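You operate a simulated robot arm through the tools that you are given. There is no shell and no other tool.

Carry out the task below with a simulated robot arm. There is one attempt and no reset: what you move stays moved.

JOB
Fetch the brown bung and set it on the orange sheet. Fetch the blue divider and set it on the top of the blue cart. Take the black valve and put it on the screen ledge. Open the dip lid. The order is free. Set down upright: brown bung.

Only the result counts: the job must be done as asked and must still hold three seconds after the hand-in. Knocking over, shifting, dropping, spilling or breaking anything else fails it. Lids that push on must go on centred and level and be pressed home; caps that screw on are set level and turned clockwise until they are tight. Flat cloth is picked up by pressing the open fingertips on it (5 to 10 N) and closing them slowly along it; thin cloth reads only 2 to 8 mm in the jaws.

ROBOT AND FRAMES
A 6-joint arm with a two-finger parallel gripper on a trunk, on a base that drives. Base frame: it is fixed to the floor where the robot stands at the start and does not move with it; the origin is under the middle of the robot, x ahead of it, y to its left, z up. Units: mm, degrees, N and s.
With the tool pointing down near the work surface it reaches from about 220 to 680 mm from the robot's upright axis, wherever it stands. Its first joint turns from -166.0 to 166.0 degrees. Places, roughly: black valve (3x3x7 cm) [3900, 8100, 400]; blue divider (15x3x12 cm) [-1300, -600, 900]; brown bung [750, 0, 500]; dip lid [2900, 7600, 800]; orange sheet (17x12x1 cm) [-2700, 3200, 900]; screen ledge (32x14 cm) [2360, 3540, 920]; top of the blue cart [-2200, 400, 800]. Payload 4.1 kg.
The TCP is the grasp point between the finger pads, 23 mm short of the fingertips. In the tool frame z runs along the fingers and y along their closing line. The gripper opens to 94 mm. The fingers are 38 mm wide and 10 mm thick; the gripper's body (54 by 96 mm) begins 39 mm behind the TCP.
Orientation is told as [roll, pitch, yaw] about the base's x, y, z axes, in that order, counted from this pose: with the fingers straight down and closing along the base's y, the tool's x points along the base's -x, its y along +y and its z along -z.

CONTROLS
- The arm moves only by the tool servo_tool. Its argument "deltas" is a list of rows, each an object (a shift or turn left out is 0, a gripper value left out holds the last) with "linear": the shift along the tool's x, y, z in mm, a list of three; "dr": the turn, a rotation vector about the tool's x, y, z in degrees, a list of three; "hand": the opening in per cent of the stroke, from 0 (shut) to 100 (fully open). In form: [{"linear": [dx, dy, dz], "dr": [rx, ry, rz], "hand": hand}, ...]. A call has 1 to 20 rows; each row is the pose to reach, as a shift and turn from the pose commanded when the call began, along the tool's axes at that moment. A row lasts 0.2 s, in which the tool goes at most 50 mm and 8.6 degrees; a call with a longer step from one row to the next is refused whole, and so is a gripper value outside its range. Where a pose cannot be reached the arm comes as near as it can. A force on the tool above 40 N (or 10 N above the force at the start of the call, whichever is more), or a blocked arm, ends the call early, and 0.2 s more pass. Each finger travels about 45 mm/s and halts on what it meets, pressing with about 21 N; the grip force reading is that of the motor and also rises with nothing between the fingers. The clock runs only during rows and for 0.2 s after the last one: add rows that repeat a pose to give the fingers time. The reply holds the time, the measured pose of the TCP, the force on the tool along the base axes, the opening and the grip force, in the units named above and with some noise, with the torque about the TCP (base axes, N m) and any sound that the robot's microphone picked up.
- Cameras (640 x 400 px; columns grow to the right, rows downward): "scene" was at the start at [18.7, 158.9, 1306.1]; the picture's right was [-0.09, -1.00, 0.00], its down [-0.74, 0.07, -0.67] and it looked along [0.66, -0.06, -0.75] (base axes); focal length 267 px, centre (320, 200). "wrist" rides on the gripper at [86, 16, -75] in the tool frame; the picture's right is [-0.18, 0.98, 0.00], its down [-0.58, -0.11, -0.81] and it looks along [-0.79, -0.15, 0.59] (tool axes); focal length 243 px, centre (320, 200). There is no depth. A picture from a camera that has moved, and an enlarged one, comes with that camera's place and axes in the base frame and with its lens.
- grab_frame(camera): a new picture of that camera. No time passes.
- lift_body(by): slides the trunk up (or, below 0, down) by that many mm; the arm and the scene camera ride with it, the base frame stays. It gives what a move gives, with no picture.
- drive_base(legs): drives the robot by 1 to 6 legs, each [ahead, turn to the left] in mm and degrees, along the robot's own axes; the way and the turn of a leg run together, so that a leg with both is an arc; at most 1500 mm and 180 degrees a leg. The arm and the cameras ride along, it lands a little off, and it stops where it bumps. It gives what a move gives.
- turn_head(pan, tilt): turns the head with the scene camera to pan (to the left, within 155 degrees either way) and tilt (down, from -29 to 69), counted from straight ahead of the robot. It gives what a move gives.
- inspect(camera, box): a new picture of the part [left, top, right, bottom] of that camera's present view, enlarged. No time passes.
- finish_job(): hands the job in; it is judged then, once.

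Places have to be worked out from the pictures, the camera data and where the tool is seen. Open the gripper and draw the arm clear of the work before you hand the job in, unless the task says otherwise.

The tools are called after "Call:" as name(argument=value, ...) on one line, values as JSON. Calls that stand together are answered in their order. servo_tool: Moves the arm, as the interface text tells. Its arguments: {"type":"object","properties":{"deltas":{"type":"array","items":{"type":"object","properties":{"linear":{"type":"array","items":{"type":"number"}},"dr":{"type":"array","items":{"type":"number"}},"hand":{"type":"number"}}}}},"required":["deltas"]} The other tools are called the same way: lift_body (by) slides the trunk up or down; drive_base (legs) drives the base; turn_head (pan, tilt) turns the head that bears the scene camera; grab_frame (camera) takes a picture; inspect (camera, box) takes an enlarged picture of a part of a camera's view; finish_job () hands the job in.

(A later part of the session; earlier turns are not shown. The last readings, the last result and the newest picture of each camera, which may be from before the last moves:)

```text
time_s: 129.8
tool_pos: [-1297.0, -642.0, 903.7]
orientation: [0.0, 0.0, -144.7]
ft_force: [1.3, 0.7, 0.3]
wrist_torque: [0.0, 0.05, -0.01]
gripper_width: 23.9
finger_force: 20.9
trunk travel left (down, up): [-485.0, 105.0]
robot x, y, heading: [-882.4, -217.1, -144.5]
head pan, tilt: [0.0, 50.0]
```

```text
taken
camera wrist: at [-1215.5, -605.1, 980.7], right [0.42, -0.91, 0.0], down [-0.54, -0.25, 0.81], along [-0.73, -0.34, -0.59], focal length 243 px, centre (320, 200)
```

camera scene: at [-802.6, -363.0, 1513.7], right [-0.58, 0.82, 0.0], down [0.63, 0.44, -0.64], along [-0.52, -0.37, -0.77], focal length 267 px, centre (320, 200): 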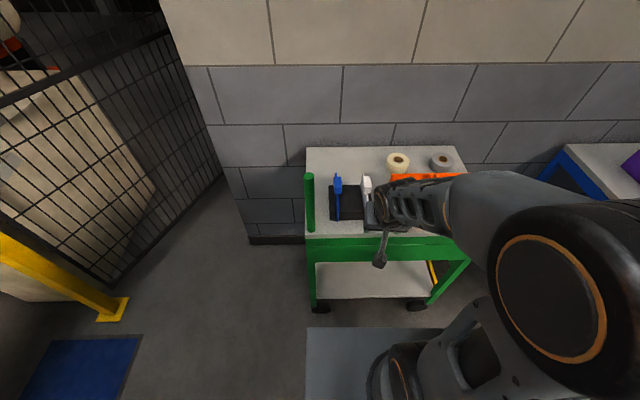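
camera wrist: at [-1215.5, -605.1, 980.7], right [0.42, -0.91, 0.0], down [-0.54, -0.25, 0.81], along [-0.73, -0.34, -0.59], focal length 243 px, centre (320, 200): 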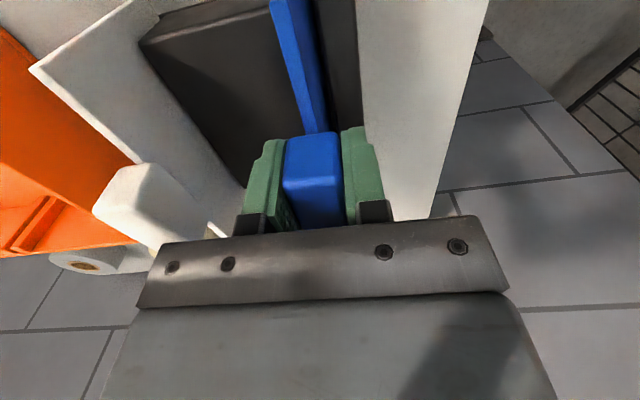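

Gripped at 23.9 mm. Lifting straight up out of the slot, slowly at first.

Call:
servo_tool(deltas=[{"linear": [0, 0, -8]}, {"linear": [0, 0, -16]}, {"linear": [0, 0, -26]}, {"linear": [0, 0, -40]}, {"linear": [0, 0, -60]}, {"linear": [0, 0, -85]}, {"linear": [0, 0, -110]}, {"linear": [0, 0, -130]}, {"linear": [0, 0, -130]}])

Call:
grab_frame(camera="wrist")

Call:
grab_frame(camera="scene")

```text
time_s: 131.8
tool_pos: [-1297.1, -640.5, 1035.5]
orientation: [0.2, -0.1, -144.8]
ft_force: [0.5, 0.0, -0.5]
wrist_torque: [-0.03, 0.0, 0.0]
gripper_width: 23.6
finger_force: 21.1
trunk travel left (down, up): [-485.0, 105.0]
robot x, y, heading: [-885.7, -215.8, -144.7]
head pan, tilt: [0.0, 50.0]
```

```text
taken
camera wrist: at [-1216.3, -604.2, 1111.4], right [0.42, -0.91, 0.0], down [-0.54, -0.25, 0.81], along [-0.73, -0.34, -0.59], focal length 243 px, centre (320, 200)
```

wrist: 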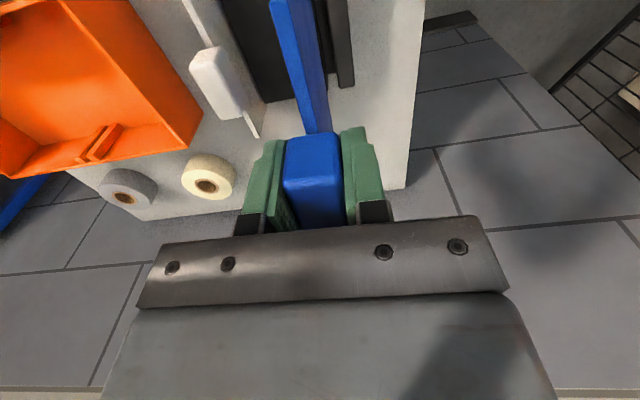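

```text
taken
camera scene: at [-802.7, -363.0, 1513.7], right [-0.58, 0.82, 0.0], down [0.63, 0.44, -0.64], along [-0.53, -0.37, -0.77], focal length 267 px, centre (320, 200)
```

scene: 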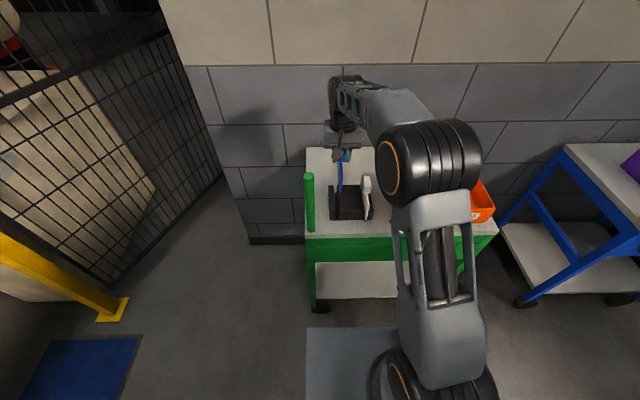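

The divider is out and clear of the block, the white one untouched. I'll draw the arm back over the aisle and then drive over to the blue cart.

Call:
servo_tool(deltas=[{"linear": [35, 0, -10]}, {"linear": [70, 0, -20]}, {"linear": [110, 0, -30]}, {"linear": [150, 0, -30]}, {"linear": [190, 0, -30]}, {"linear": [215, 0, -30]}, {"linear": [215, 0, -30]}])

Call:
drive_base(legs=[[-100, 0], [0, -90], [1255, 0], [0, 90]])

Call:
turn_head(pan=-10, tilt=45)

Call:
grab_frame(camera="scene")

Call:
grab_frame(camera="wrist")

```text
time_s: 133.4
tool_pos: [-1121.8, -516.4, 1063.6]
orientation: [0.0, 0.0, -144.7]
ft_force: [-0.4, 0.2, 0.1]
wrist_torque: [-0.02, 0.0, 0.0]
gripper_width: 23.6
finger_force: 20.8
trunk travel left (down, up): [-485.0, 105.0]
robot x, y, heading: [-883.3, -215.0, -144.6]
head pan, tilt: [0.0, 50.0]
```

```text
time_s: 148.0
tool_pos: [-1758.6, 547.7, 1064.2]
orientation: [0.0, 0.0, -144.4]
ft_force: [0.2, 0.9, -0.6]
wrist_torque: [0.02, 0.02, 0.03]
gripper_width: 23.6
finger_force: 21.1
trunk travel left (down, up): [-485.0, 105.0]
robot x, y, heading: [-1523.3, 845.4, -144.6]
head pan, tilt: [0.0, 50.0]
```

```text
time_s: 148.7
tool_pos: [-1759.0, 548.6, 1065.7]
orientation: [0.0, 0.0, -144.4]
ft_force: [0.3, 0.4, -1.8]
wrist_torque: [-0.01, 0.06, 0.01]
gripper_width: 23.3
finger_force: 20.7
trunk travel left (down, up): [-485.0, 105.0]
robot x, y, heading: [-1522.4, 847.8, -144.3]
head pan, tilt: [-10.0, 45.0]
```

```text
taken
camera scene: at [-1450.8, 712.4, 1520.5], right [-0.43, 0.9, 0.0], down [0.64, 0.31, -0.71], along [-0.64, -0.31, -0.71], focal length 267 px, centre (320, 200)
```

scene: 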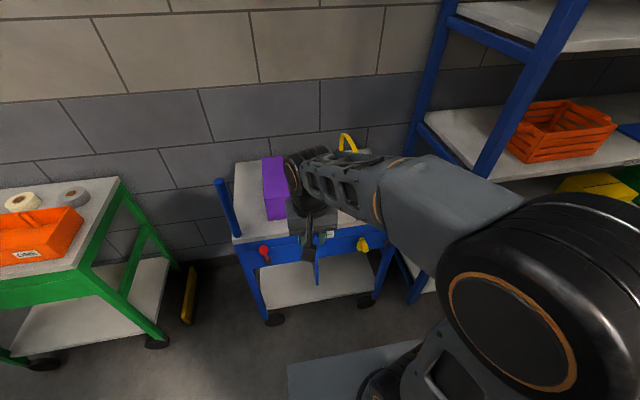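

```text
taken
camera wrist: at [-1677.6, 584.5, 1140.7], right [0.42, -0.91, 0.0], down [-0.54, -0.25, 0.81], along [-0.73, -0.34, -0.59], focal length 243 px, centre (320, 200)
```

wrist: 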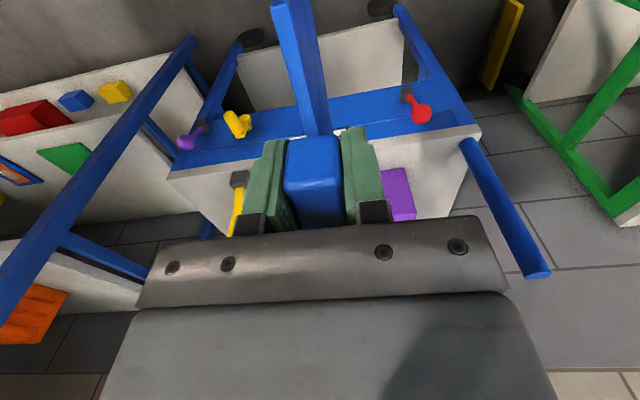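

Call:
inspect(camera="scene", box=[200, 120, 440, 330])

Call:
inspect(camera="wrist", box=[140, 60, 560, 290])

```text
1.90 times, centred on (320, 225) of scene
camera zoom: at [-1450.8, 712.4, 1520.5], right [-0.43, 0.9, 0.0], down [0.64, 0.31, -0.71], along [-0.64, -0.31, -0.71], focal length 508 px, centre (320, 152)
```

zoom: 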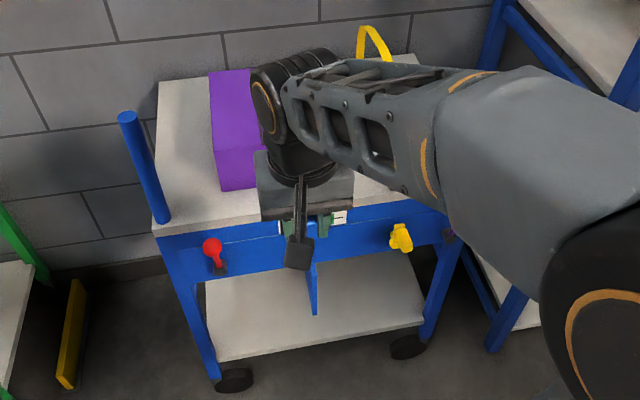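

```text
1.52 times, centred on (350, 175) of wrist
camera zoom: at [-1677.6, 584.5, 1140.7], right [0.42, -0.91, 0.0], down [-0.54, -0.25, 0.81], along [-0.73, -0.34, -0.59], focal length 370 px, centre (274, 238)
```

zoom: 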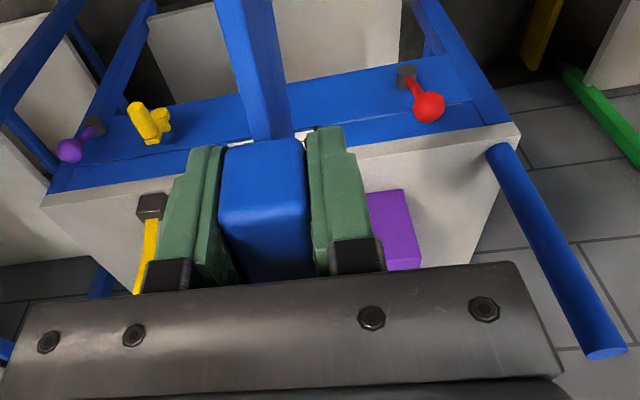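

The arm hides the cart top; I'll turn the base 45° right and look left past the arm for a clear view.

Call:
drive_base(legs=[[0, -45]])

Call:
turn_head(pan=45, tilt=42)

Call:
grab_frame(camera="scene")

Call:
inspect(camera="scene", box=[200, 100, 480, 280])

```text
time_s: 151.2
tool_pos: [-1901.2, 792.7, 1064.7]
orientation: [0.0, 0.0, 171.8]
ft_force: [-0.2, 0.0, -0.4]
wrist_torque: [-0.03, 0.0, 0.02]
gripper_width: 23.5
finger_force: 20.9
trunk travel left (down, up): [-485.0, 105.0]
robot x, y, heading: [-1523.0, 848.8, 171.9]
head pan, tilt: [-10.0, 45.0]
```

```text
time_s: 152.4
tool_pos: [-1900.9, 793.3, 1064.2]
orientation: [0.0, 0.0, 171.8]
ft_force: [-0.6, -0.4, -0.3]
wrist_torque: [0.01, 0.03, 0.0]
gripper_width: 23.7
finger_force: 20.7
trunk travel left (down, up): [-485.0, 105.0]
robot x, y, heading: [-1523.7, 847.4, 172.0]
head pan, tilt: [45.0, 42.0]
```

```text
taken
camera scene: at [-1554.3, 624.7, 1524.9], right [-0.6, 0.8, 0.0], down [0.54, 0.4, -0.74], along [-0.59, -0.45, -0.67], focal length 267 px, centre (320, 200)
```

scene: 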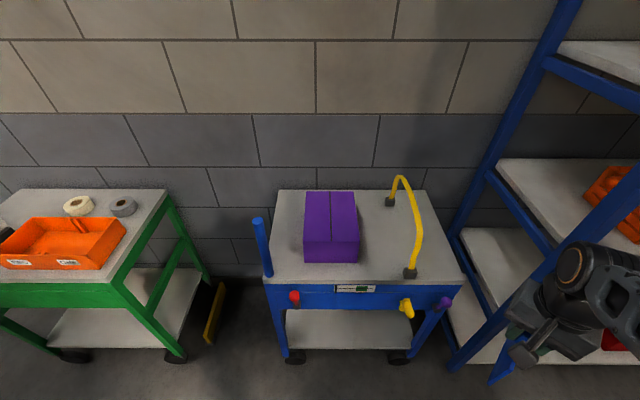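

```text
2.22 times, centred on (340, 190) of scene
camera zoom: at [-1554.3, 624.7, 1524.9], right [-0.6, 0.8, 0.0], down [0.54, 0.4, -0.74], along [-0.59, -0.45, -0.67], focal length 593 px, centre (276, 222)
```

zoom: 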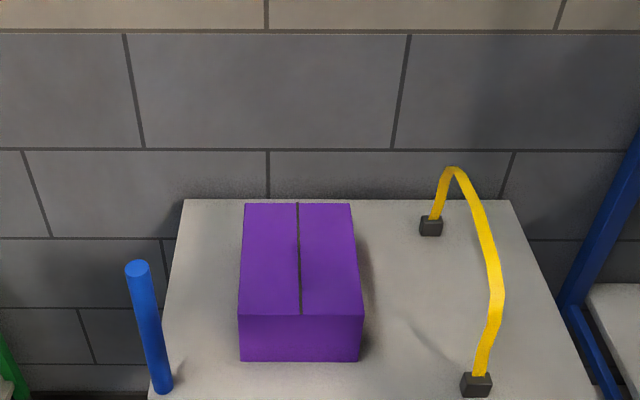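

I have a clear picture: cart top z≈804, front edge straight, purple box in the middle-left, and a yellow strap-handle on two black feet at its right. The free spot is the right part (partly beneath the strap). I'll lay the plate there with the hand tilted 60°, so first, out in the aisle, I lower the trunk and turn the hand 90°.

Call:
lift_body(by=-440)

Call:
servo_tool(deltas=[{"linear": [0, 0, -20], "dr": [0, 0, -8]}, {"linear": [0, 0, -40], "dr": [0, 0, -16]}, {"linear": [0, 0, -60], "dr": [0, 0, -24]}, {"linear": [0, 0, -80], "dr": [0, 0, -32]}, {"linear": [0, 0, -100], "dr": [0, 0, -40]}, {"linear": [0, 0, -120], "dr": [0, 0, -48]}, {"linear": [0, 0, -140], "dr": [0, 0, -56]}, {"linear": [0, 0, -160], "dr": [0, 0, -64]}, {"linear": [0, 0, -180], "dr": [0, 0, -72]}, {"linear": [0, 0, -200], "dr": [0, 0, -80]}, {"linear": [0, 0, -200], "dr": [0, 0, -88]}, {"linear": [0, 0, -200], "dr": [0, 0, -90]}, {"linear": [0, 0, -200], "dr": [0, 0, -90]}])

Call:
turn_head(pan=-10, tilt=30)

Call:
grab_frame(camera="scene")

```text
refused: -440 is not a number from -400 to 400
```

```text
time_s: 155.2
tool_pos: [-1902.3, 792.8, 1265.1]
orientation: [0.0, 0.0, -98.0]
ft_force: [0.7, -0.4, -1.0]
wrist_torque: [-0.01, 0.04, 0.0]
gripper_width: 23.5
finger_force: 21.2
trunk travel left (down, up): [-485.0, 105.0]
robot x, y, heading: [-1520.9, 851.6, 171.9]
head pan, tilt: [45.0, 42.0]
```

```text
time_s: 156.4
tool_pos: [-1903.1, 793.0, 1264.6]
orientation: [0.1, 0.1, -98.2]
ft_force: [0.2, -0.2, -0.3]
wrist_torque: [-0.01, 0.01, -0.02]
gripper_width: 23.5
finger_force: 20.5
trunk travel left (down, up): [-485.0, 105.0]
robot x, y, heading: [-1525.3, 849.5, 171.9]
head pan, tilt: [-10.0, 30.0]
```

```text
taken
camera scene: at [-1573.3, 702.9, 1543.2], right [0.31, 0.95, 0.0], down [0.48, -0.16, -0.87], along [-0.82, 0.27, -0.5], focal length 267 px, centre (320, 200)
```

scene: 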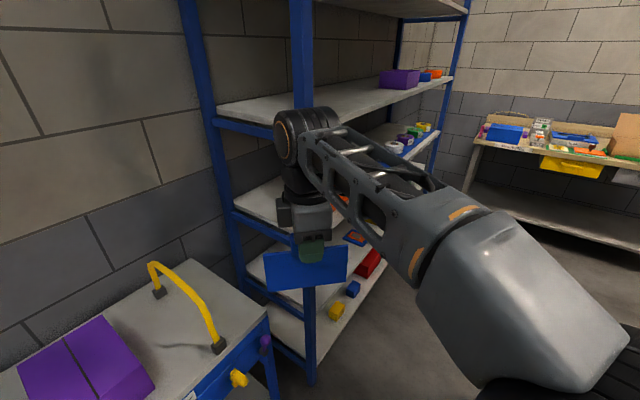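

The turn succeeded (the trunk call was over its 400 limit). Now lower by 400 mm here in free space, then tilt the hand 60° forward.

Call:
lift_body(by=-400)

Call:
servo_tool(deltas=[{"linear": [0, 0, -10], "dr": [7.5, 0, 0]}, {"linear": [0, 0, -20], "dr": [15, 0, 0]}, {"linear": [0, 0, -30], "dr": [22.5, 0, 0]}, {"linear": [0, 0, -40], "dr": [30, 0, 0]}, {"linear": [0, 0, -50], "dr": [37.5, 0, 0]}, {"linear": [0, 0, -60], "dr": [45, 0, 0]}, {"linear": [0, 0, -60], "dr": [52.5, 0, 0]}, {"linear": [0, 0, -60], "dr": [60, 0, 0]}, {"linear": [0, 0, -60], "dr": [60, 0, 0]}])

Call:
grab_frame(camera="scene")

Call:
grab_frame(camera="wrist")

```text
time_s: 160.3
tool_pos: [-1902.9, 793.5, 863.8]
orientation: [0.1, 0.0, -98.2]
ft_force: [0.1, 0.4, -0.9]
wrist_torque: [0.02, 0.0, 0.02]
gripper_width: 23.7
finger_force: 20.9
trunk travel left (down, up): [-85.0, 505.0]
robot x, y, heading: [-1523.8, 848.5, 172.1]
head pan, tilt: [-10.0, 30.0]
```

```text
time_s: 162.3
tool_pos: [-1913.5, 788.4, 912.9]
orientation: [-58.6, 1.0, -98.2]
ft_force: [-0.3, -0.5, -0.6]
wrist_torque: [-0.02, -0.03, 0.01]
gripper_width: 23.6
finger_force: 21.3
trunk travel left (down, up): [-85.0, 505.0]
robot x, y, heading: [-1520.4, 850.9, 171.8]
head pan, tilt: [-10.0, 30.0]
```

```text
taken
camera scene: at [-1580.5, 700.0, 1142.3], right [0.31, 0.95, 0.01], down [0.48, -0.15, -0.86], along [-0.82, 0.27, -0.51], focal length 267 px, centre (320, 200)
```

scene: 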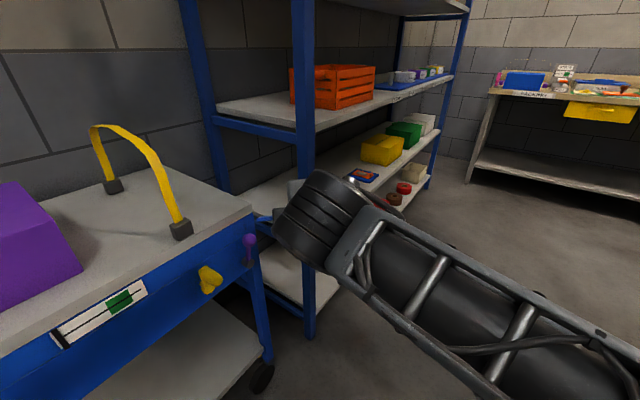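

```text
taken
camera wrist: at [-1829.1, 863.5, 941.8], right [0.48, -0.24, -0.84], down [0.54, -0.67, 0.5], along [-0.69, -0.7, -0.2], focal length 243 px, centre (320, 200)
```

wrist: 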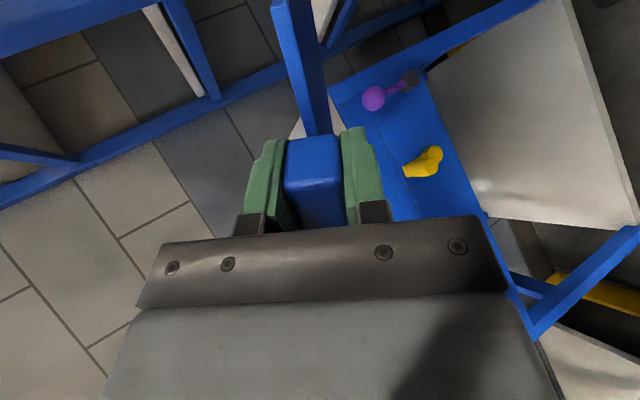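

The 60° tilt is reached. I'll centre the hand laterally, then drive to stand squarely before the right part of the cart.

Call:
servo_tool(deltas=[{"linear": [35, 0, 0]}, {"linear": [70, 0, 0]}, {"linear": [100, 0, 0]}, {"linear": [100, 0, 0]}])

Call:
drive_base(legs=[[0, -23], [194, 0], [0, 67.4]])

Call:
turn_head(pan=-5, tilt=35)

Call:
grab_frame(camera="scene")

Call:
grab_frame(camera="wrist")

```text
time_s: 162.8
tool_pos: [-1910.5, 754.8, 891.8]
orientation: [-54.5, 1.8, -83.8]
ft_force: [-0.4, -0.1, -1.1]
wrist_torque: [0.01, -0.03, 0.0]
gripper_width: 23.9
finger_force: 21.0
trunk travel left (down, up): [-85.0, 505.0]
robot x, y, heading: [-1523.3, 846.1, 172.0]
head pan, tilt: [-10.0, 30.0]
stopped in row 2: the arm was blocked; the commanded pose is now the measured one
```

```text
time_s: 168.6
tool_pos: [-1899.3, 612.7, 891.7]
orientation: [-54.3, 1.7, -39.0]
ft_force: [-0.2, -1.2, -0.3]
wrist_torque: [0.02, -0.01, -0.02]
gripper_width: 23.4
finger_force: 21.1
trunk travel left (down, up): [-85.0, 505.0]
robot x, y, heading: [-1690.7, 952.0, -143.3]
head pan, tilt: [-10.0, 30.0]
```

```text
time_s: 169.2
tool_pos: [-1898.8, 613.2, 892.3]
orientation: [-54.4, 1.7, -39.0]
ft_force: [0.5, 0.3, -0.4]
wrist_torque: [0.02, 0.01, 0.01]
gripper_width: 23.6
finger_force: 21.2
trunk travel left (down, up): [-85.0, 505.0]
robot x, y, heading: [-1693.1, 946.3, -143.0]
head pan, tilt: [-5.0, 35.0]
```

```text
taken
camera scene: at [-1622.1, 803.0, 1135.1], right [-0.53, 0.85, 0.0], down [0.49, 0.3, -0.82], along [-0.69, -0.43, -0.58], focal length 267 px, centre (320, 200)
```

scene: 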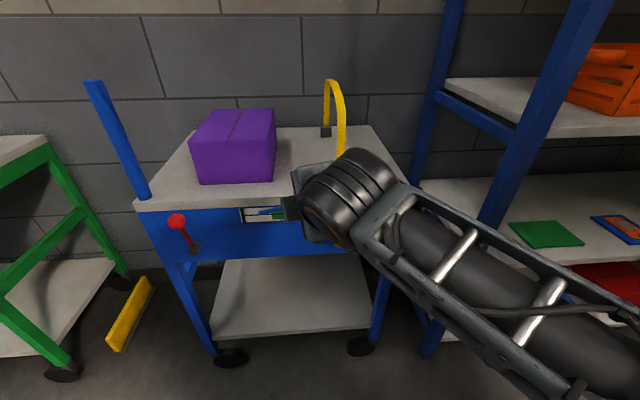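

```text
taken
camera wrist: at [-1920.4, 720.4, 926.5], right [0.48, 0.35, -0.8], down [0.84, 0.08, 0.54], along [0.25, -0.93, -0.25], focal length 243 px, centre (320, 200)
```

wrist: 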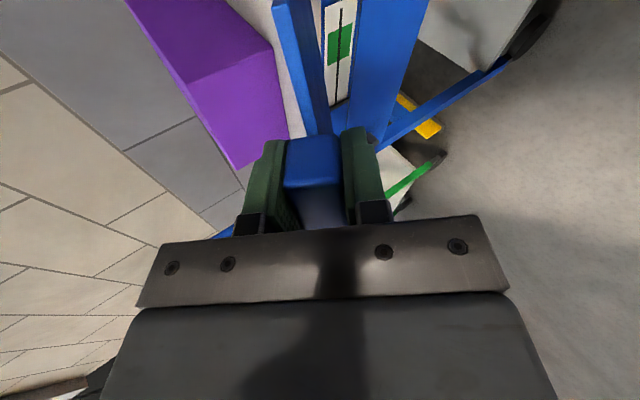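

The arm was blocked during the sideways shift and the hand now points ~13° left; the plate is still clear of the cart. Let me look at the arm's posture before going on.

Call:
turn_head(pan=-45, tilt=45)

Call:
grab_frame(camera="scene")

Call:
turn_head(pan=-20, tilt=69)

Call:
grab_frame(camera="scene")

```text
time_s: 170.3
tool_pos: [-1898.9, 611.8, 892.6]
orientation: [-54.3, 1.9, -38.9]
ft_force: [-0.1, -0.2, -0.4]
wrist_torque: [0.06, -0.03, 0.03]
gripper_width: 23.6
finger_force: 21.3
trunk travel left (down, up): [-85.0, 505.0]
robot x, y, heading: [-1692.0, 947.8, -143.4]
head pan, tilt: [-45.0, 45.0]
```

```text
taken
camera scene: at [-1627.7, 860.9, 1120.6], right [0.14, 0.99, 0.0], down [0.7, -0.1, -0.7], along [-0.7, 0.1, -0.71], focal length 267 px, centre (320, 200)
```

scene: 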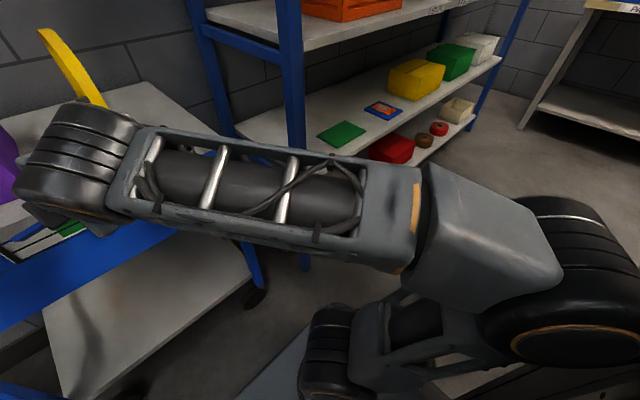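

```text
time_s: 171.2
tool_pos: [-1900.1, 612.8, 891.6]
orientation: [-54.2, 1.8, -39.0]
ft_force: [-0.2, 0.0, -0.3]
wrist_torque: [0.01, 0.01, 0.02]
gripper_width: 23.5
finger_force: 21.3
trunk travel left (down, up): [-85.0, 505.0]
robot x, y, heading: [-1689.2, 946.6, -143.3]
head pan, tilt: [-20.0, 68.8]
```

```text
taken
camera scene: at [-1600.7, 833.4, 1091.9], right [-0.29, 0.96, 0.0], down [0.89, 0.27, -0.36], along [-0.34, -0.1, -0.93], focal length 267 px, centre (320, 200)
```

scene: 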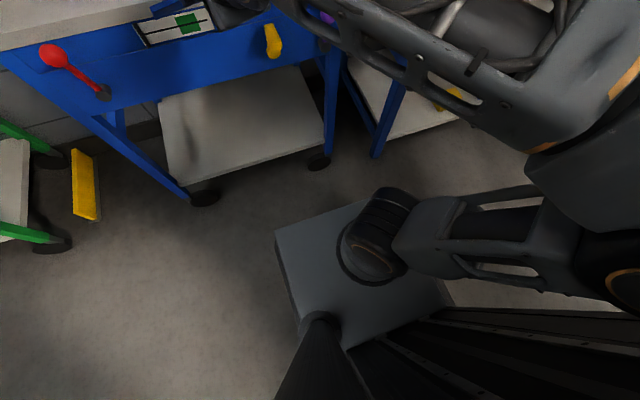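

The forearm runs diagonally and the wrist camera likely touched it. I'll back off 220 mm into the aisle, then stretch the hand forward while turning it square, which opens that angle.

Call:
drive_base(legs=[[-220, 0]])

Call:
servo_tool(deltas=[{"linear": [13, -16, 23]}, {"linear": [27, -32, 46]}, {"linear": [41, -50, 72], "dr": [-0.1, 2, 1.5]}, {"linear": [55, -68, 98], "dr": [-0.2, 4, 3]}, {"linear": [70, -86, 124], "dr": [-0.3, 6.5, 4.5]}, {"linear": [87, -106, 153], "dr": [-0.4, 9, 6]}, {"linear": [103, -126, 182], "dr": [-0.4, 11, 7.9]}, {"linear": [103, -126, 182], "dr": [-0.4, 11, 7.9]}])

Call:
turn_head(pan=-15, tilt=45)

Call:
grab_frame(camera="scene")

```text
time_s: 172.9
tool_pos: [-1720.1, 747.2, 892.2]
orientation: [-54.3, 1.8, -39.0]
ft_force: [0.5, -0.4, -1.7]
wrist_torque: [-0.02, -0.01, 0.03]
gripper_width: 23.5
finger_force: 21.3
trunk travel left (down, up): [-85.0, 505.0]
robot x, y, heading: [-1512.8, 1086.1, -143.0]
head pan, tilt: [-20.0, 68.8]
```

```text
time_s: 174.7
tool_pos: [-1937.5, 640.8, 894.9]
orientation: [-54.5, 1.9, -52.6]
ft_force: [-0.6, 0.4, 0.3]
wrist_torque: [-0.01, -0.05, -0.02]
gripper_width: 23.6
finger_force: 20.7
trunk travel left (down, up): [-85.0, 505.0]
robot x, y, heading: [-1511.7, 1085.8, -143.3]
head pan, tilt: [-20.0, 68.8]
```

```text
time_s: 175.6
tool_pos: [-1936.0, 640.0, 893.4]
orientation: [-54.5, 1.9, -52.5]
ft_force: [0.4, -0.3, -0.1]
wrist_torque: [0.0, -0.01, 0.0]
gripper_width: 23.6
finger_force: 20.9
trunk travel left (down, up): [-85.0, 505.0]
robot x, y, heading: [-1513.9, 1085.3, -143.1]
head pan, tilt: [-15.0, 45.0]
```

```text
taken
camera scene: at [-1439.4, 956.2, 1120.5], right [-0.37, 0.93, 0.0], down [0.66, 0.26, -0.71], along [-0.66, -0.26, -0.71], focal length 267 px, centre (320, 200)
```

scene: 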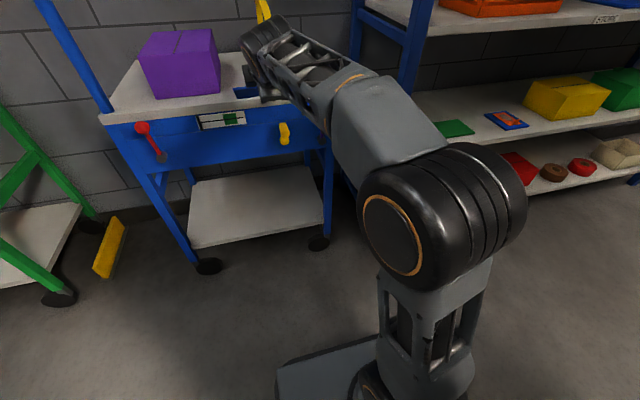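

Worked: hand now points square to the cart. I'll shift it 120 mm right so the plate will pass beside the strap's front foot, and then check heights.

Call:
servo_tool(deltas=[{"linear": [30, 0, 0]}, {"linear": [60, 0, 0]}, {"linear": [92, 0, 0]}, {"linear": [122, 0, 0]}, {"linear": [122, 0, 0]}])

Call:
grab_frame(camera="scene")

Call:
grab_frame(camera="wrist")

```text
time_s: 176.8
tool_pos: [-2009.7, 738.5, 897.8]
orientation: [-54.8, 1.9, -52.5]
ft_force: [0.1, 0.6, 0.1]
wrist_torque: [0.0, -0.01, 0.02]
gripper_width: 23.5
finger_force: 21.0
trunk travel left (down, up): [-85.0, 505.0]
robot x, y, heading: [-1510.7, 1086.1, -143.2]
head pan, tilt: [-15.0, 45.0]
```

```text
taken
camera scene: at [-1439.4, 956.2, 1120.6], right [-0.37, 0.93, 0.0], down [0.66, 0.26, -0.71], along [-0.66, -0.26, -0.71], focal length 267 px, centre (320, 200)
```

scene: 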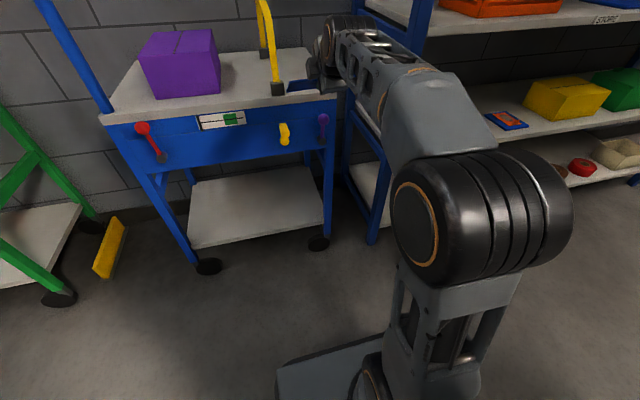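

```text
taken
camera wrist: at [-2005.1, 848.7, 932.0], right [0.55, 0.22, -0.81], down [0.84, -0.11, 0.54], along [0.03, -0.97, -0.25], focal length 243 px, centre (320, 200)
```

wrist: 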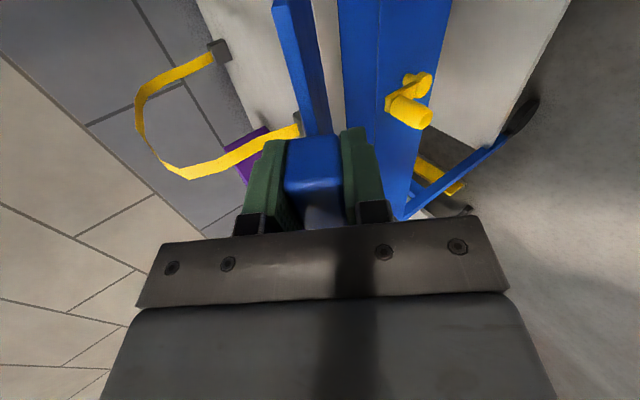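

The strap's front foot is near e2≈1700±20 in cart coordinates and my plate's left end would pass ~10 mm beside it, so I'll shift another 25 mm right, raise 25 mm, and approach in two steps.

Call:
servo_tool(deltas=[{"linear": [12, 0, 0]}, {"linear": [25, 0, 0]}, {"linear": [25, 0, 0]}])

Call:
lift_body(by=25)

Call:
drive_base(legs=[[50, 0]])

Call:
turn_head(pan=-10, tilt=28)

Call:
inspect(camera="scene", box=[160, 80, 440, 260])

Call:
grab_frame(camera="wrist")

```text
time_s: 177.6
tool_pos: [-2025.2, 757.4, 898.6]
orientation: [-54.6, 1.8, -52.5]
ft_force: [0.6, 0.2, -1.0]
wrist_torque: [0.04, 0.0, -0.03]
gripper_width: 23.6
finger_force: 21.7
trunk travel left (down, up): [-85.0, 505.0]
robot x, y, heading: [-1510.0, 1081.3, -143.5]
head pan, tilt: [-15.0, 45.0]
```

```text
time_s: 178.3
tool_pos: [-2025.1, 757.0, 925.0]
orientation: [-54.6, 1.8, -52.5]
ft_force: [-0.4, -0.2, -0.6]
wrist_torque: [0.02, -0.02, 0.01]
gripper_width: 23.7
finger_force: 21.0
trunk travel left (down, up): [-110.0, 480.0]
robot x, y, heading: [-1509.8, 1084.7, -143.0]
head pan, tilt: [-15.0, 45.0]
```

```text
time_s: 179.2
tool_pos: [-2063.5, 728.4, 923.3]
orientation: [-54.6, 1.9, -52.6]
ft_force: [0.3, 0.2, -0.7]
wrist_torque: [0.0, 0.02, 0.02]
gripper_width: 23.6
finger_force: 20.9
trunk travel left (down, up): [-110.0, 480.0]
robot x, y, heading: [-1554.0, 1053.0, -143.1]
head pan, tilt: [-15.0, 45.0]
```

```text
time_s: 180.0
tool_pos: [-2062.8, 728.4, 924.0]
orientation: [-54.6, 2.0, -52.6]
ft_force: [-0.3, 0.4, 0.0]
wrist_torque: [-0.01, 0.0, 0.02]
gripper_width: 23.6
finger_force: 20.3
trunk travel left (down, up): [-110.0, 480.0]
robot x, y, heading: [-1550.2, 1055.3, -143.2]
head pan, tilt: [-10.0, 28.0]
```

```text
2.22 times, centred on (300, 170) of scene
camera zoom: at [-1484.5, 916.0, 1171.3], right [-0.45, 0.89, 0.0], down [0.42, 0.21, -0.88], along [-0.79, -0.4, -0.47], focal length 593 px, centre (364, 267)
```

zoom: 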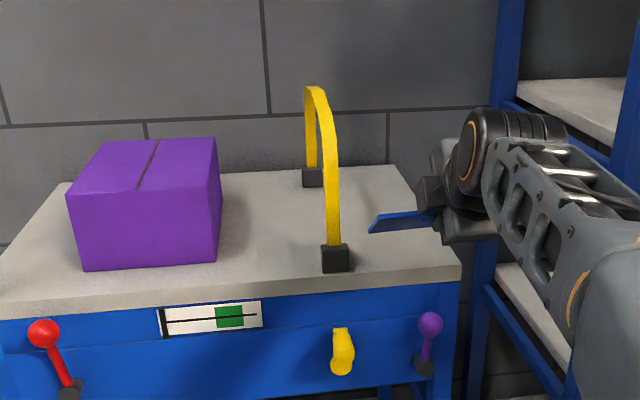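

```text
taken
camera wrist: at [-2059.1, 838.9, 958.4], right [0.55, 0.22, -0.81], down [0.84, -0.11, 0.54], along [0.03, -0.97, -0.25], focal length 243 px, centre (320, 200)
```

wrist: 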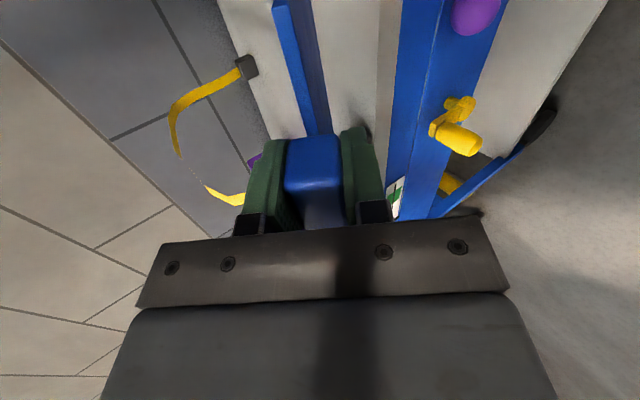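

The plate's left end is ~26 mm clear of the front foot. Driving in 200 mm.

Call:
drive_base(legs=[[200, 0]])

Call:
inspect(camera="scene", box=[160, 80, 480, 280])

Call:
grab_frame(camera="wrist")

```text
time_s: 181.6
tool_pos: [-2223.4, 611.1, 924.0]
orientation: [-54.6, 1.9, -52.7]
ft_force: [0.1, -0.6, -1.2]
wrist_torque: [-0.01, -0.02, -0.02]
gripper_width: 23.7
finger_force: 20.8
trunk travel left (down, up): [-110.0, 480.0]
robot x, y, heading: [-1714.0, 933.8, -143.4]
head pan, tilt: [-10.0, 28.0]
```

```text
2.00 times, centred on (320, 180) of scene
camera zoom: at [-1643.7, 797.4, 1171.4], right [-0.45, 0.89, 0.0], down [0.42, 0.21, -0.88], along [-0.79, -0.4, -0.47], focal length 534 px, centre (320, 240)
```

zoom: 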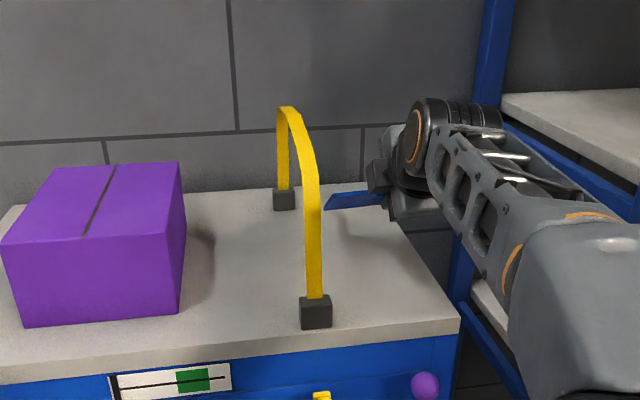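

```text
taken
camera wrist: at [-2218.5, 721.3, 958.5], right [0.55, 0.22, -0.81], down [0.84, -0.12, 0.54], along [0.02, -0.97, -0.25], focal length 243 px, centre (320, 200)
```

wrist: 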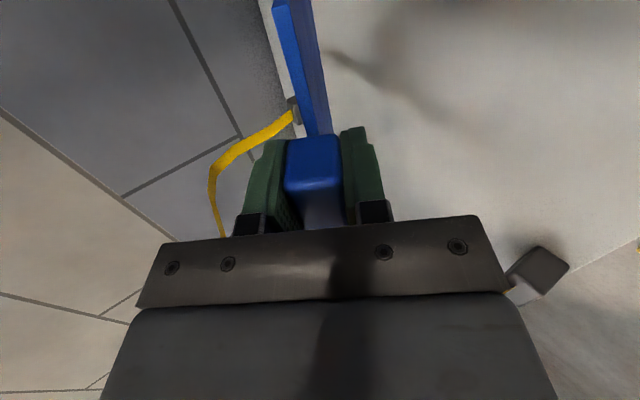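

Well placed over the right-hand area. I'll go 40 mm further, shift 28 mm left, and lower to ~10 mm above expected contact.

Call:
drive_base(legs=[[40, 0]])

Call:
servo_tool(deltas=[{"linear": [-14, 0, 0]}, {"linear": [-28, 0, 0]}, {"linear": [-28.5, 16, 11.5]}, {"linear": [-29, 32, 23]}, {"linear": [-29, 38, 27]}, {"linear": [-29, 38, 27]}])

Call:
inspect(camera="scene", box=[160, 80, 480, 280])

Call:
grab_frame(camera="wrist")

```text
time_s: 182.4
tool_pos: [-2255.1, 586.6, 924.9]
orientation: [-54.6, 1.9, -52.7]
ft_force: [-0.7, 0.9, -0.3]
wrist_torque: [0.0, 0.0, 0.01]
gripper_width: 23.8
finger_force: 21.1
trunk travel left (down, up): [-110.0, 480.0]
robot x, y, heading: [-1741.6, 912.6, -143.2]
head pan, tilt: [-10.0, 28.0]
```

```text
time_s: 183.8
tool_pos: [-2239.1, 565.2, 876.3]
orientation: [-54.7, 1.8, -52.7]
ft_force: [0.0, 0.1, -0.7]
wrist_torque: [0.02, 0.03, -0.03]
gripper_width: 23.5
finger_force: 20.8
trunk travel left (down, up): [-110.0, 480.0]
robot x, y, heading: [-1741.4, 912.0, -143.3]
head pan, tilt: [-10.0, 28.0]
```

```text
2.00 times, centred on (320, 180) of scene
camera zoom: at [-1675.7, 773.5, 1171.4], right [-0.45, 0.89, 0.0], down [0.42, 0.21, -0.88], along [-0.79, -0.4, -0.47], focal length 534 px, centre (320, 240)
```

zoom: 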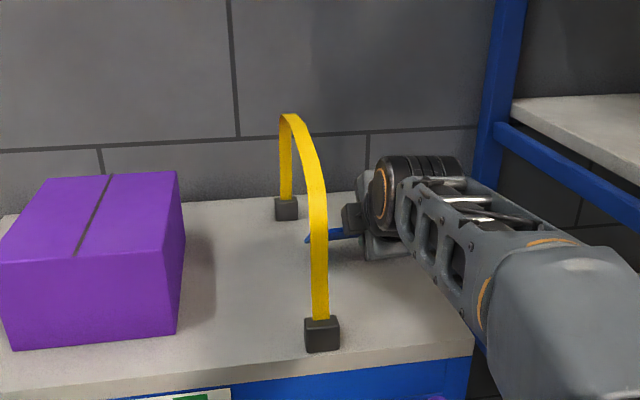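

```text
taken
camera wrist: at [-2233.9, 676.3, 910.1], right [0.55, 0.22, -0.81], down [0.84, -0.12, 0.54], along [0.02, -0.97, -0.25], focal length 243 px, centre (320, 200)
```

wrist: 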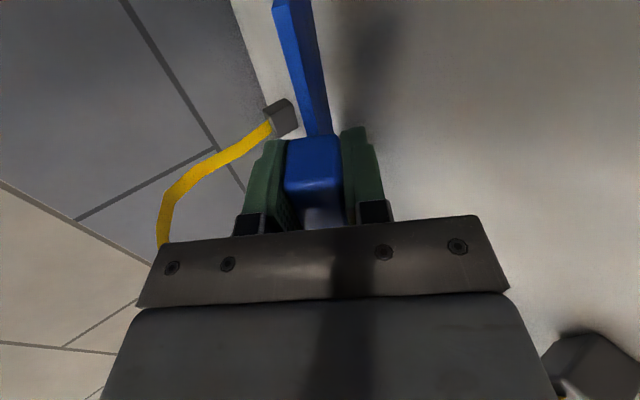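

Plate end is just under/next to the strap, clear. Lowering slowly for contact.

Call:
servo_tool(deltas=[{"linear": [0, 2, 1.5]}, {"linear": [0, 4, 2.9]}, {"linear": [0, 6, 4.3]}])

Call:
inspect(camera="wrist", box=[200, 0, 480, 175])

```text
time_s: 184.7
tool_pos: [-2239.8, 564.8, 869.4]
orientation: [-54.7, 1.9, -52.7]
ft_force: [-0.5, -0.2, 0.0]
wrist_torque: [-0.01, 0.02, -0.03]
gripper_width: 23.4
finger_force: 21.2
trunk travel left (down, up): [-110.0, 480.0]
robot x, y, heading: [-1742.8, 910.7, -143.7]
head pan, tilt: [-10.0, 28.0]
```

```text
2.29 times, centred on (340, 88) of wrist
camera zoom: at [-2234.2, 676.6, 903.4], right [0.55, 0.22, -0.81], down [0.84, -0.12, 0.54], along [0.02, -0.97, -0.25], focal length 555 px, centre (274, 457)
```

zoom: 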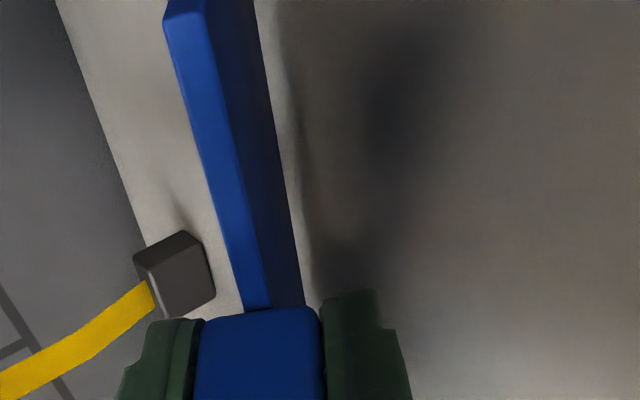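

Shadow gap suggests ~8 mm left. Continuing in 2 mm rows.

Call:
servo_tool(deltas=[{"linear": [0, 1.6, 1.2]}, {"linear": [0, 3.2, 2.4]}, {"linear": [0, 4.9, 3.5]}])

Call:
inspect(camera="wrist", box=[200, 0, 480, 175])

```text
time_s: 185.4
tool_pos: [-2241.0, 565.6, 862.3]
orientation: [-54.5, 1.9, -52.6]
ft_force: [0.3, 0.7, -0.6]
wrist_torque: [0.0, -0.03, -0.01]
gripper_width: 23.6
finger_force: 20.7
trunk travel left (down, up): [-110.0, 480.0]
robot x, y, heading: [-1742.6, 911.8, -143.4]
head pan, tilt: [-10.0, 28.0]
```

```text
2.29 times, centred on (340, 88) of wrist
camera zoom: at [-2234.8, 676.5, 896.8], right [0.55, 0.22, -0.81], down [0.84, -0.12, 0.54], along [0.02, -0.97, -0.25], focal length 555 px, centre (274, 457)
```

zoom: 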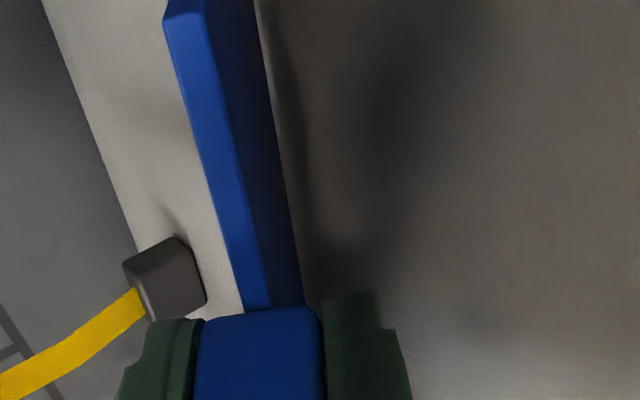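

Call:
servo_tool(deltas=[{"linear": [0, 1.6, 1.2]}, {"linear": [0, 3.2, 2.4]}, {"linear": [0, 4.9, 3.5]}])

Call:
inspect(camera="wrist", box=[200, 0, 480, 175])

Call:
inspect(camera="scene", box=[240, 120, 440, 260])

```text
time_s: 186.2
tool_pos: [-2238.5, 565.4, 859.3]
orientation: [-54.8, 1.8, -52.8]
ft_force: [2.4, 2.8, 9.7]
wrist_torque: [-0.88, 0.09, 0.13]
gripper_width: 24.0
finger_force: 21.4
trunk travel left (down, up): [-110.0, 480.0]
robot x, y, heading: [-1743.6, 912.5, -143.5]
head pan, tilt: [-10.0, 28.0]
```

```text
2.29 times, centred on (340, 88) of wrist
camera zoom: at [-2234.3, 677.3, 893.3], right [0.55, 0.22, -0.81], down [0.84, -0.12, 0.53], along [0.02, -0.97, -0.24], focal length 555 px, centre (274, 457)
```

zoom: 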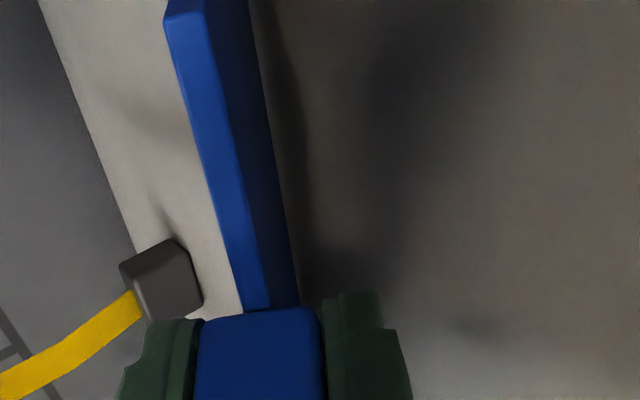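

```text
2.86 times, centred on (340, 190) of scene
camera zoom: at [-1674.9, 774.3, 1171.5], right [-0.45, 0.89, 0.0], down [0.42, 0.21, -0.88], along [-0.79, -0.4, -0.47], focal length 762 px, centre (263, 229)
```

zoom: 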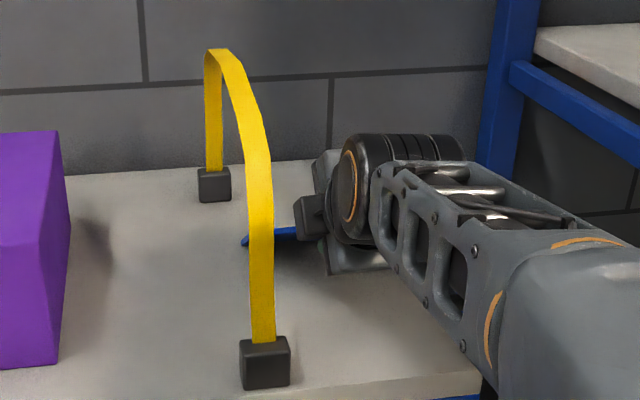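

Contact made (≈10 N). I'll open slowly so the handle settles down onto the lower finger.

Call:
servo_tool(deltas=[{"hand": 27}, {"hand": 30}, {"hand": 34}, {"hand": 38}, {"hand": 42}, {"hand": 46}, {"hand": 50}, {"hand": 50}])

Call:
grab_frame(camera="wrist")

Call:
inspect(camera="scene", box=[240, 120, 440, 260])

```text
time_s: 188.1
tool_pos: [-2240.1, 565.1, 857.4]
orientation: [-54.5, 1.8, -52.7]
ft_force: [-0.4, -0.1, -0.1]
wrist_torque: [0.01, 0.01, -0.01]
gripper_width: 47.1
finger_force: 0.2
trunk travel left (down, up): [-110.0, 480.0]
robot x, y, heading: [-1746.4, 910.6, -143.6]
head pan, tilt: [-10.0, 28.0]
```

```text
taken
camera wrist: at [-2234.8, 676.6, 891.4], right [0.55, 0.22, -0.81], down [0.84, -0.12, 0.54], along [0.02, -0.97, -0.25], focal length 243 px, centre (320, 200)
```

wrist: 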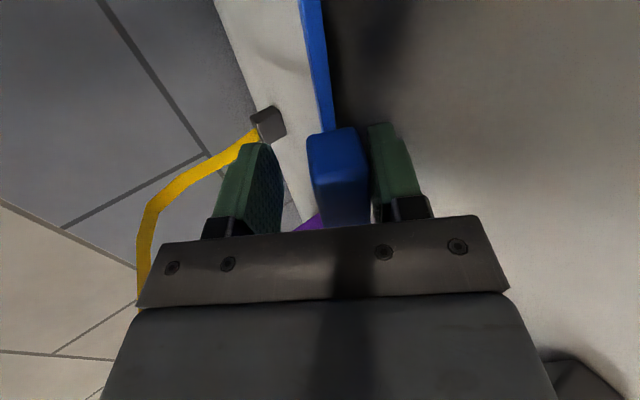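

```text
2.86 times, centred on (340, 190) of scene
camera zoom: at [-1675.7, 773.6, 1171.4], right [-0.45, 0.89, 0.0], down [0.42, 0.21, -0.88], along [-0.79, -0.4, -0.47], focal length 762 px, centre (263, 229)
```

zoom: 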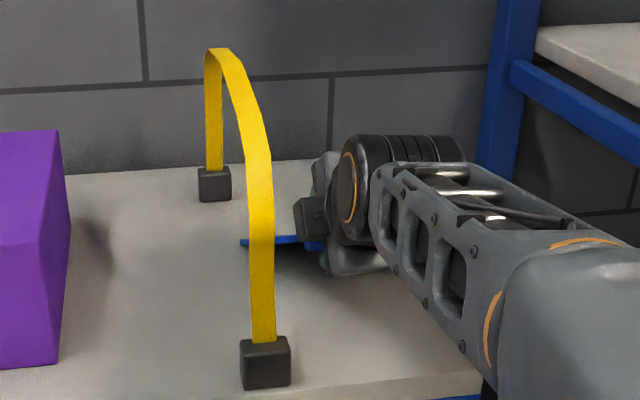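

The handle rests on the lower finger as intended. Opening further to ~70 mm.

Call:
servo_tool(deltas=[{"hand": 54}, {"hand": 58}, {"hand": 62}, {"hand": 66}, {"hand": 70}, {"hand": 74}, {"hand": 74}])

Call:
grab_frame(camera="wrist")

Call:
inspect(camera="scene", box=[240, 120, 440, 260])

```text
time_s: 189.7
tool_pos: [-2240.4, 565.1, 857.2]
orientation: [-54.6, 1.9, -52.7]
ft_force: [0.2, -0.5, -0.4]
wrist_torque: [-0.03, 0.01, -0.02]
gripper_width: 69.6
finger_force: 0.1
trunk travel left (down, up): [-110.0, 480.0]
robot x, y, heading: [-1739.5, 913.3, -143.4]
head pan, tilt: [-10.0, 28.0]
```

```text
taken
camera wrist: at [-2234.8, 676.5, 891.4], right [0.55, 0.22, -0.81], down [0.84, -0.12, 0.54], along [0.02, -0.97, -0.25], focal length 243 px, centre (320, 200)
```

wrist: 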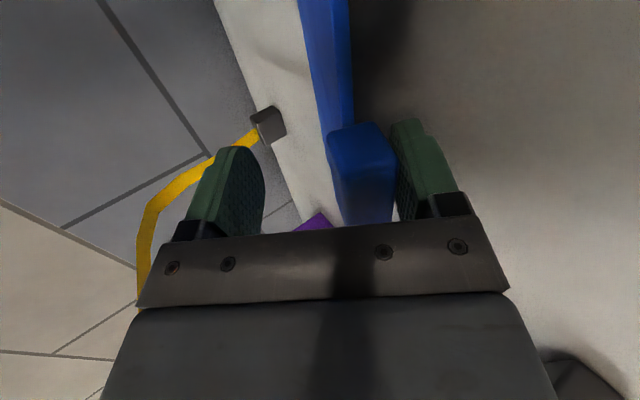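

```text
2.86 times, centred on (340, 190) of scene
camera zoom: at [-1675.7, 773.6, 1171.4], right [-0.45, 0.89, 0.0], down [0.42, 0.21, -0.88], along [-0.79, -0.4, -0.47], focal length 762 px, centre (263, 229)
```

zoom: 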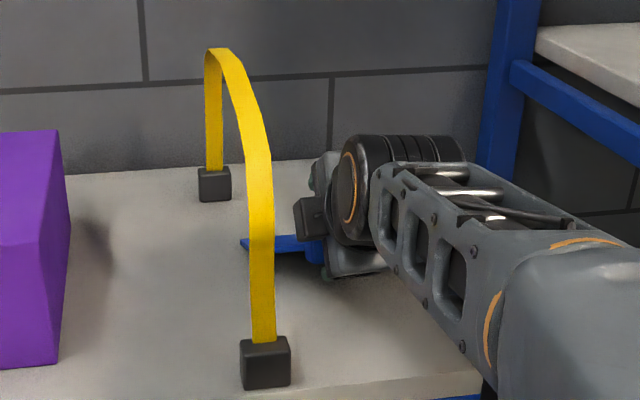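

Lower finger is nearly at the surface. Now I withdraw slowly along the tool axis so the handle slides off the finger.

Call:
servo_tool(deltas=[{"linear": [0, 0, -6]}, {"linear": [0, 0, -12]}, {"linear": [0, 0, -18]}, {"linear": [0, 0, -24]}, {"linear": [0, 0, -32]}, {"linear": [0, 0, -40]}])

Call:
grab_frame(camera="wrist")

Call:
inspect(camera="scene", box=[240, 120, 440, 260])

```text
time_s: 191.1
tool_pos: [-2212.8, 583.7, 880.3]
orientation: [-54.6, 1.9, -52.7]
ft_force: [-0.2, -0.2, 0.2]
wrist_torque: [-0.02, -0.05, 0.01]
gripper_width: 69.9
finger_force: 0.1
trunk travel left (down, up): [-110.0, 480.0]
robot x, y, heading: [-1744.2, 916.4, -143.4]
head pan, tilt: [-10.0, 28.0]
```

```text
taken
camera wrist: at [-2208.1, 695.5, 914.7], right [0.55, 0.22, -0.81], down [0.84, -0.12, 0.54], along [0.02, -0.97, -0.25], focal length 243 px, centre (320, 200)
```

wrist: 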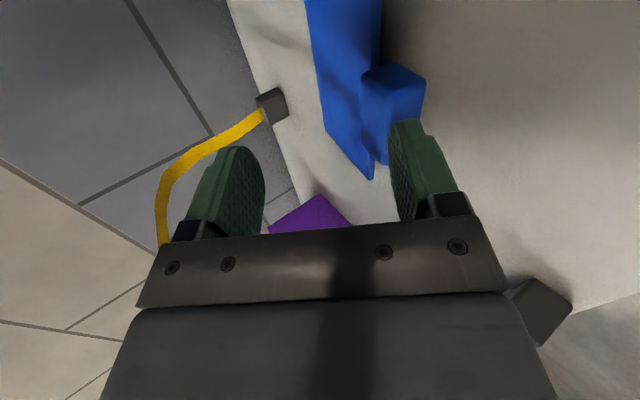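

```text
2.86 times, centred on (340, 190) of scene
camera zoom: at [-1675.8, 773.5, 1171.4], right [-0.45, 0.89, 0.0], down [0.42, 0.21, -0.88], along [-0.79, -0.4, -0.47], focal length 762 px, centre (263, 229)
```

zoom: 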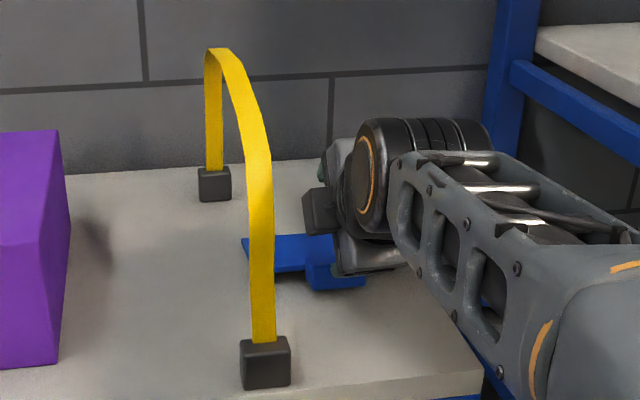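

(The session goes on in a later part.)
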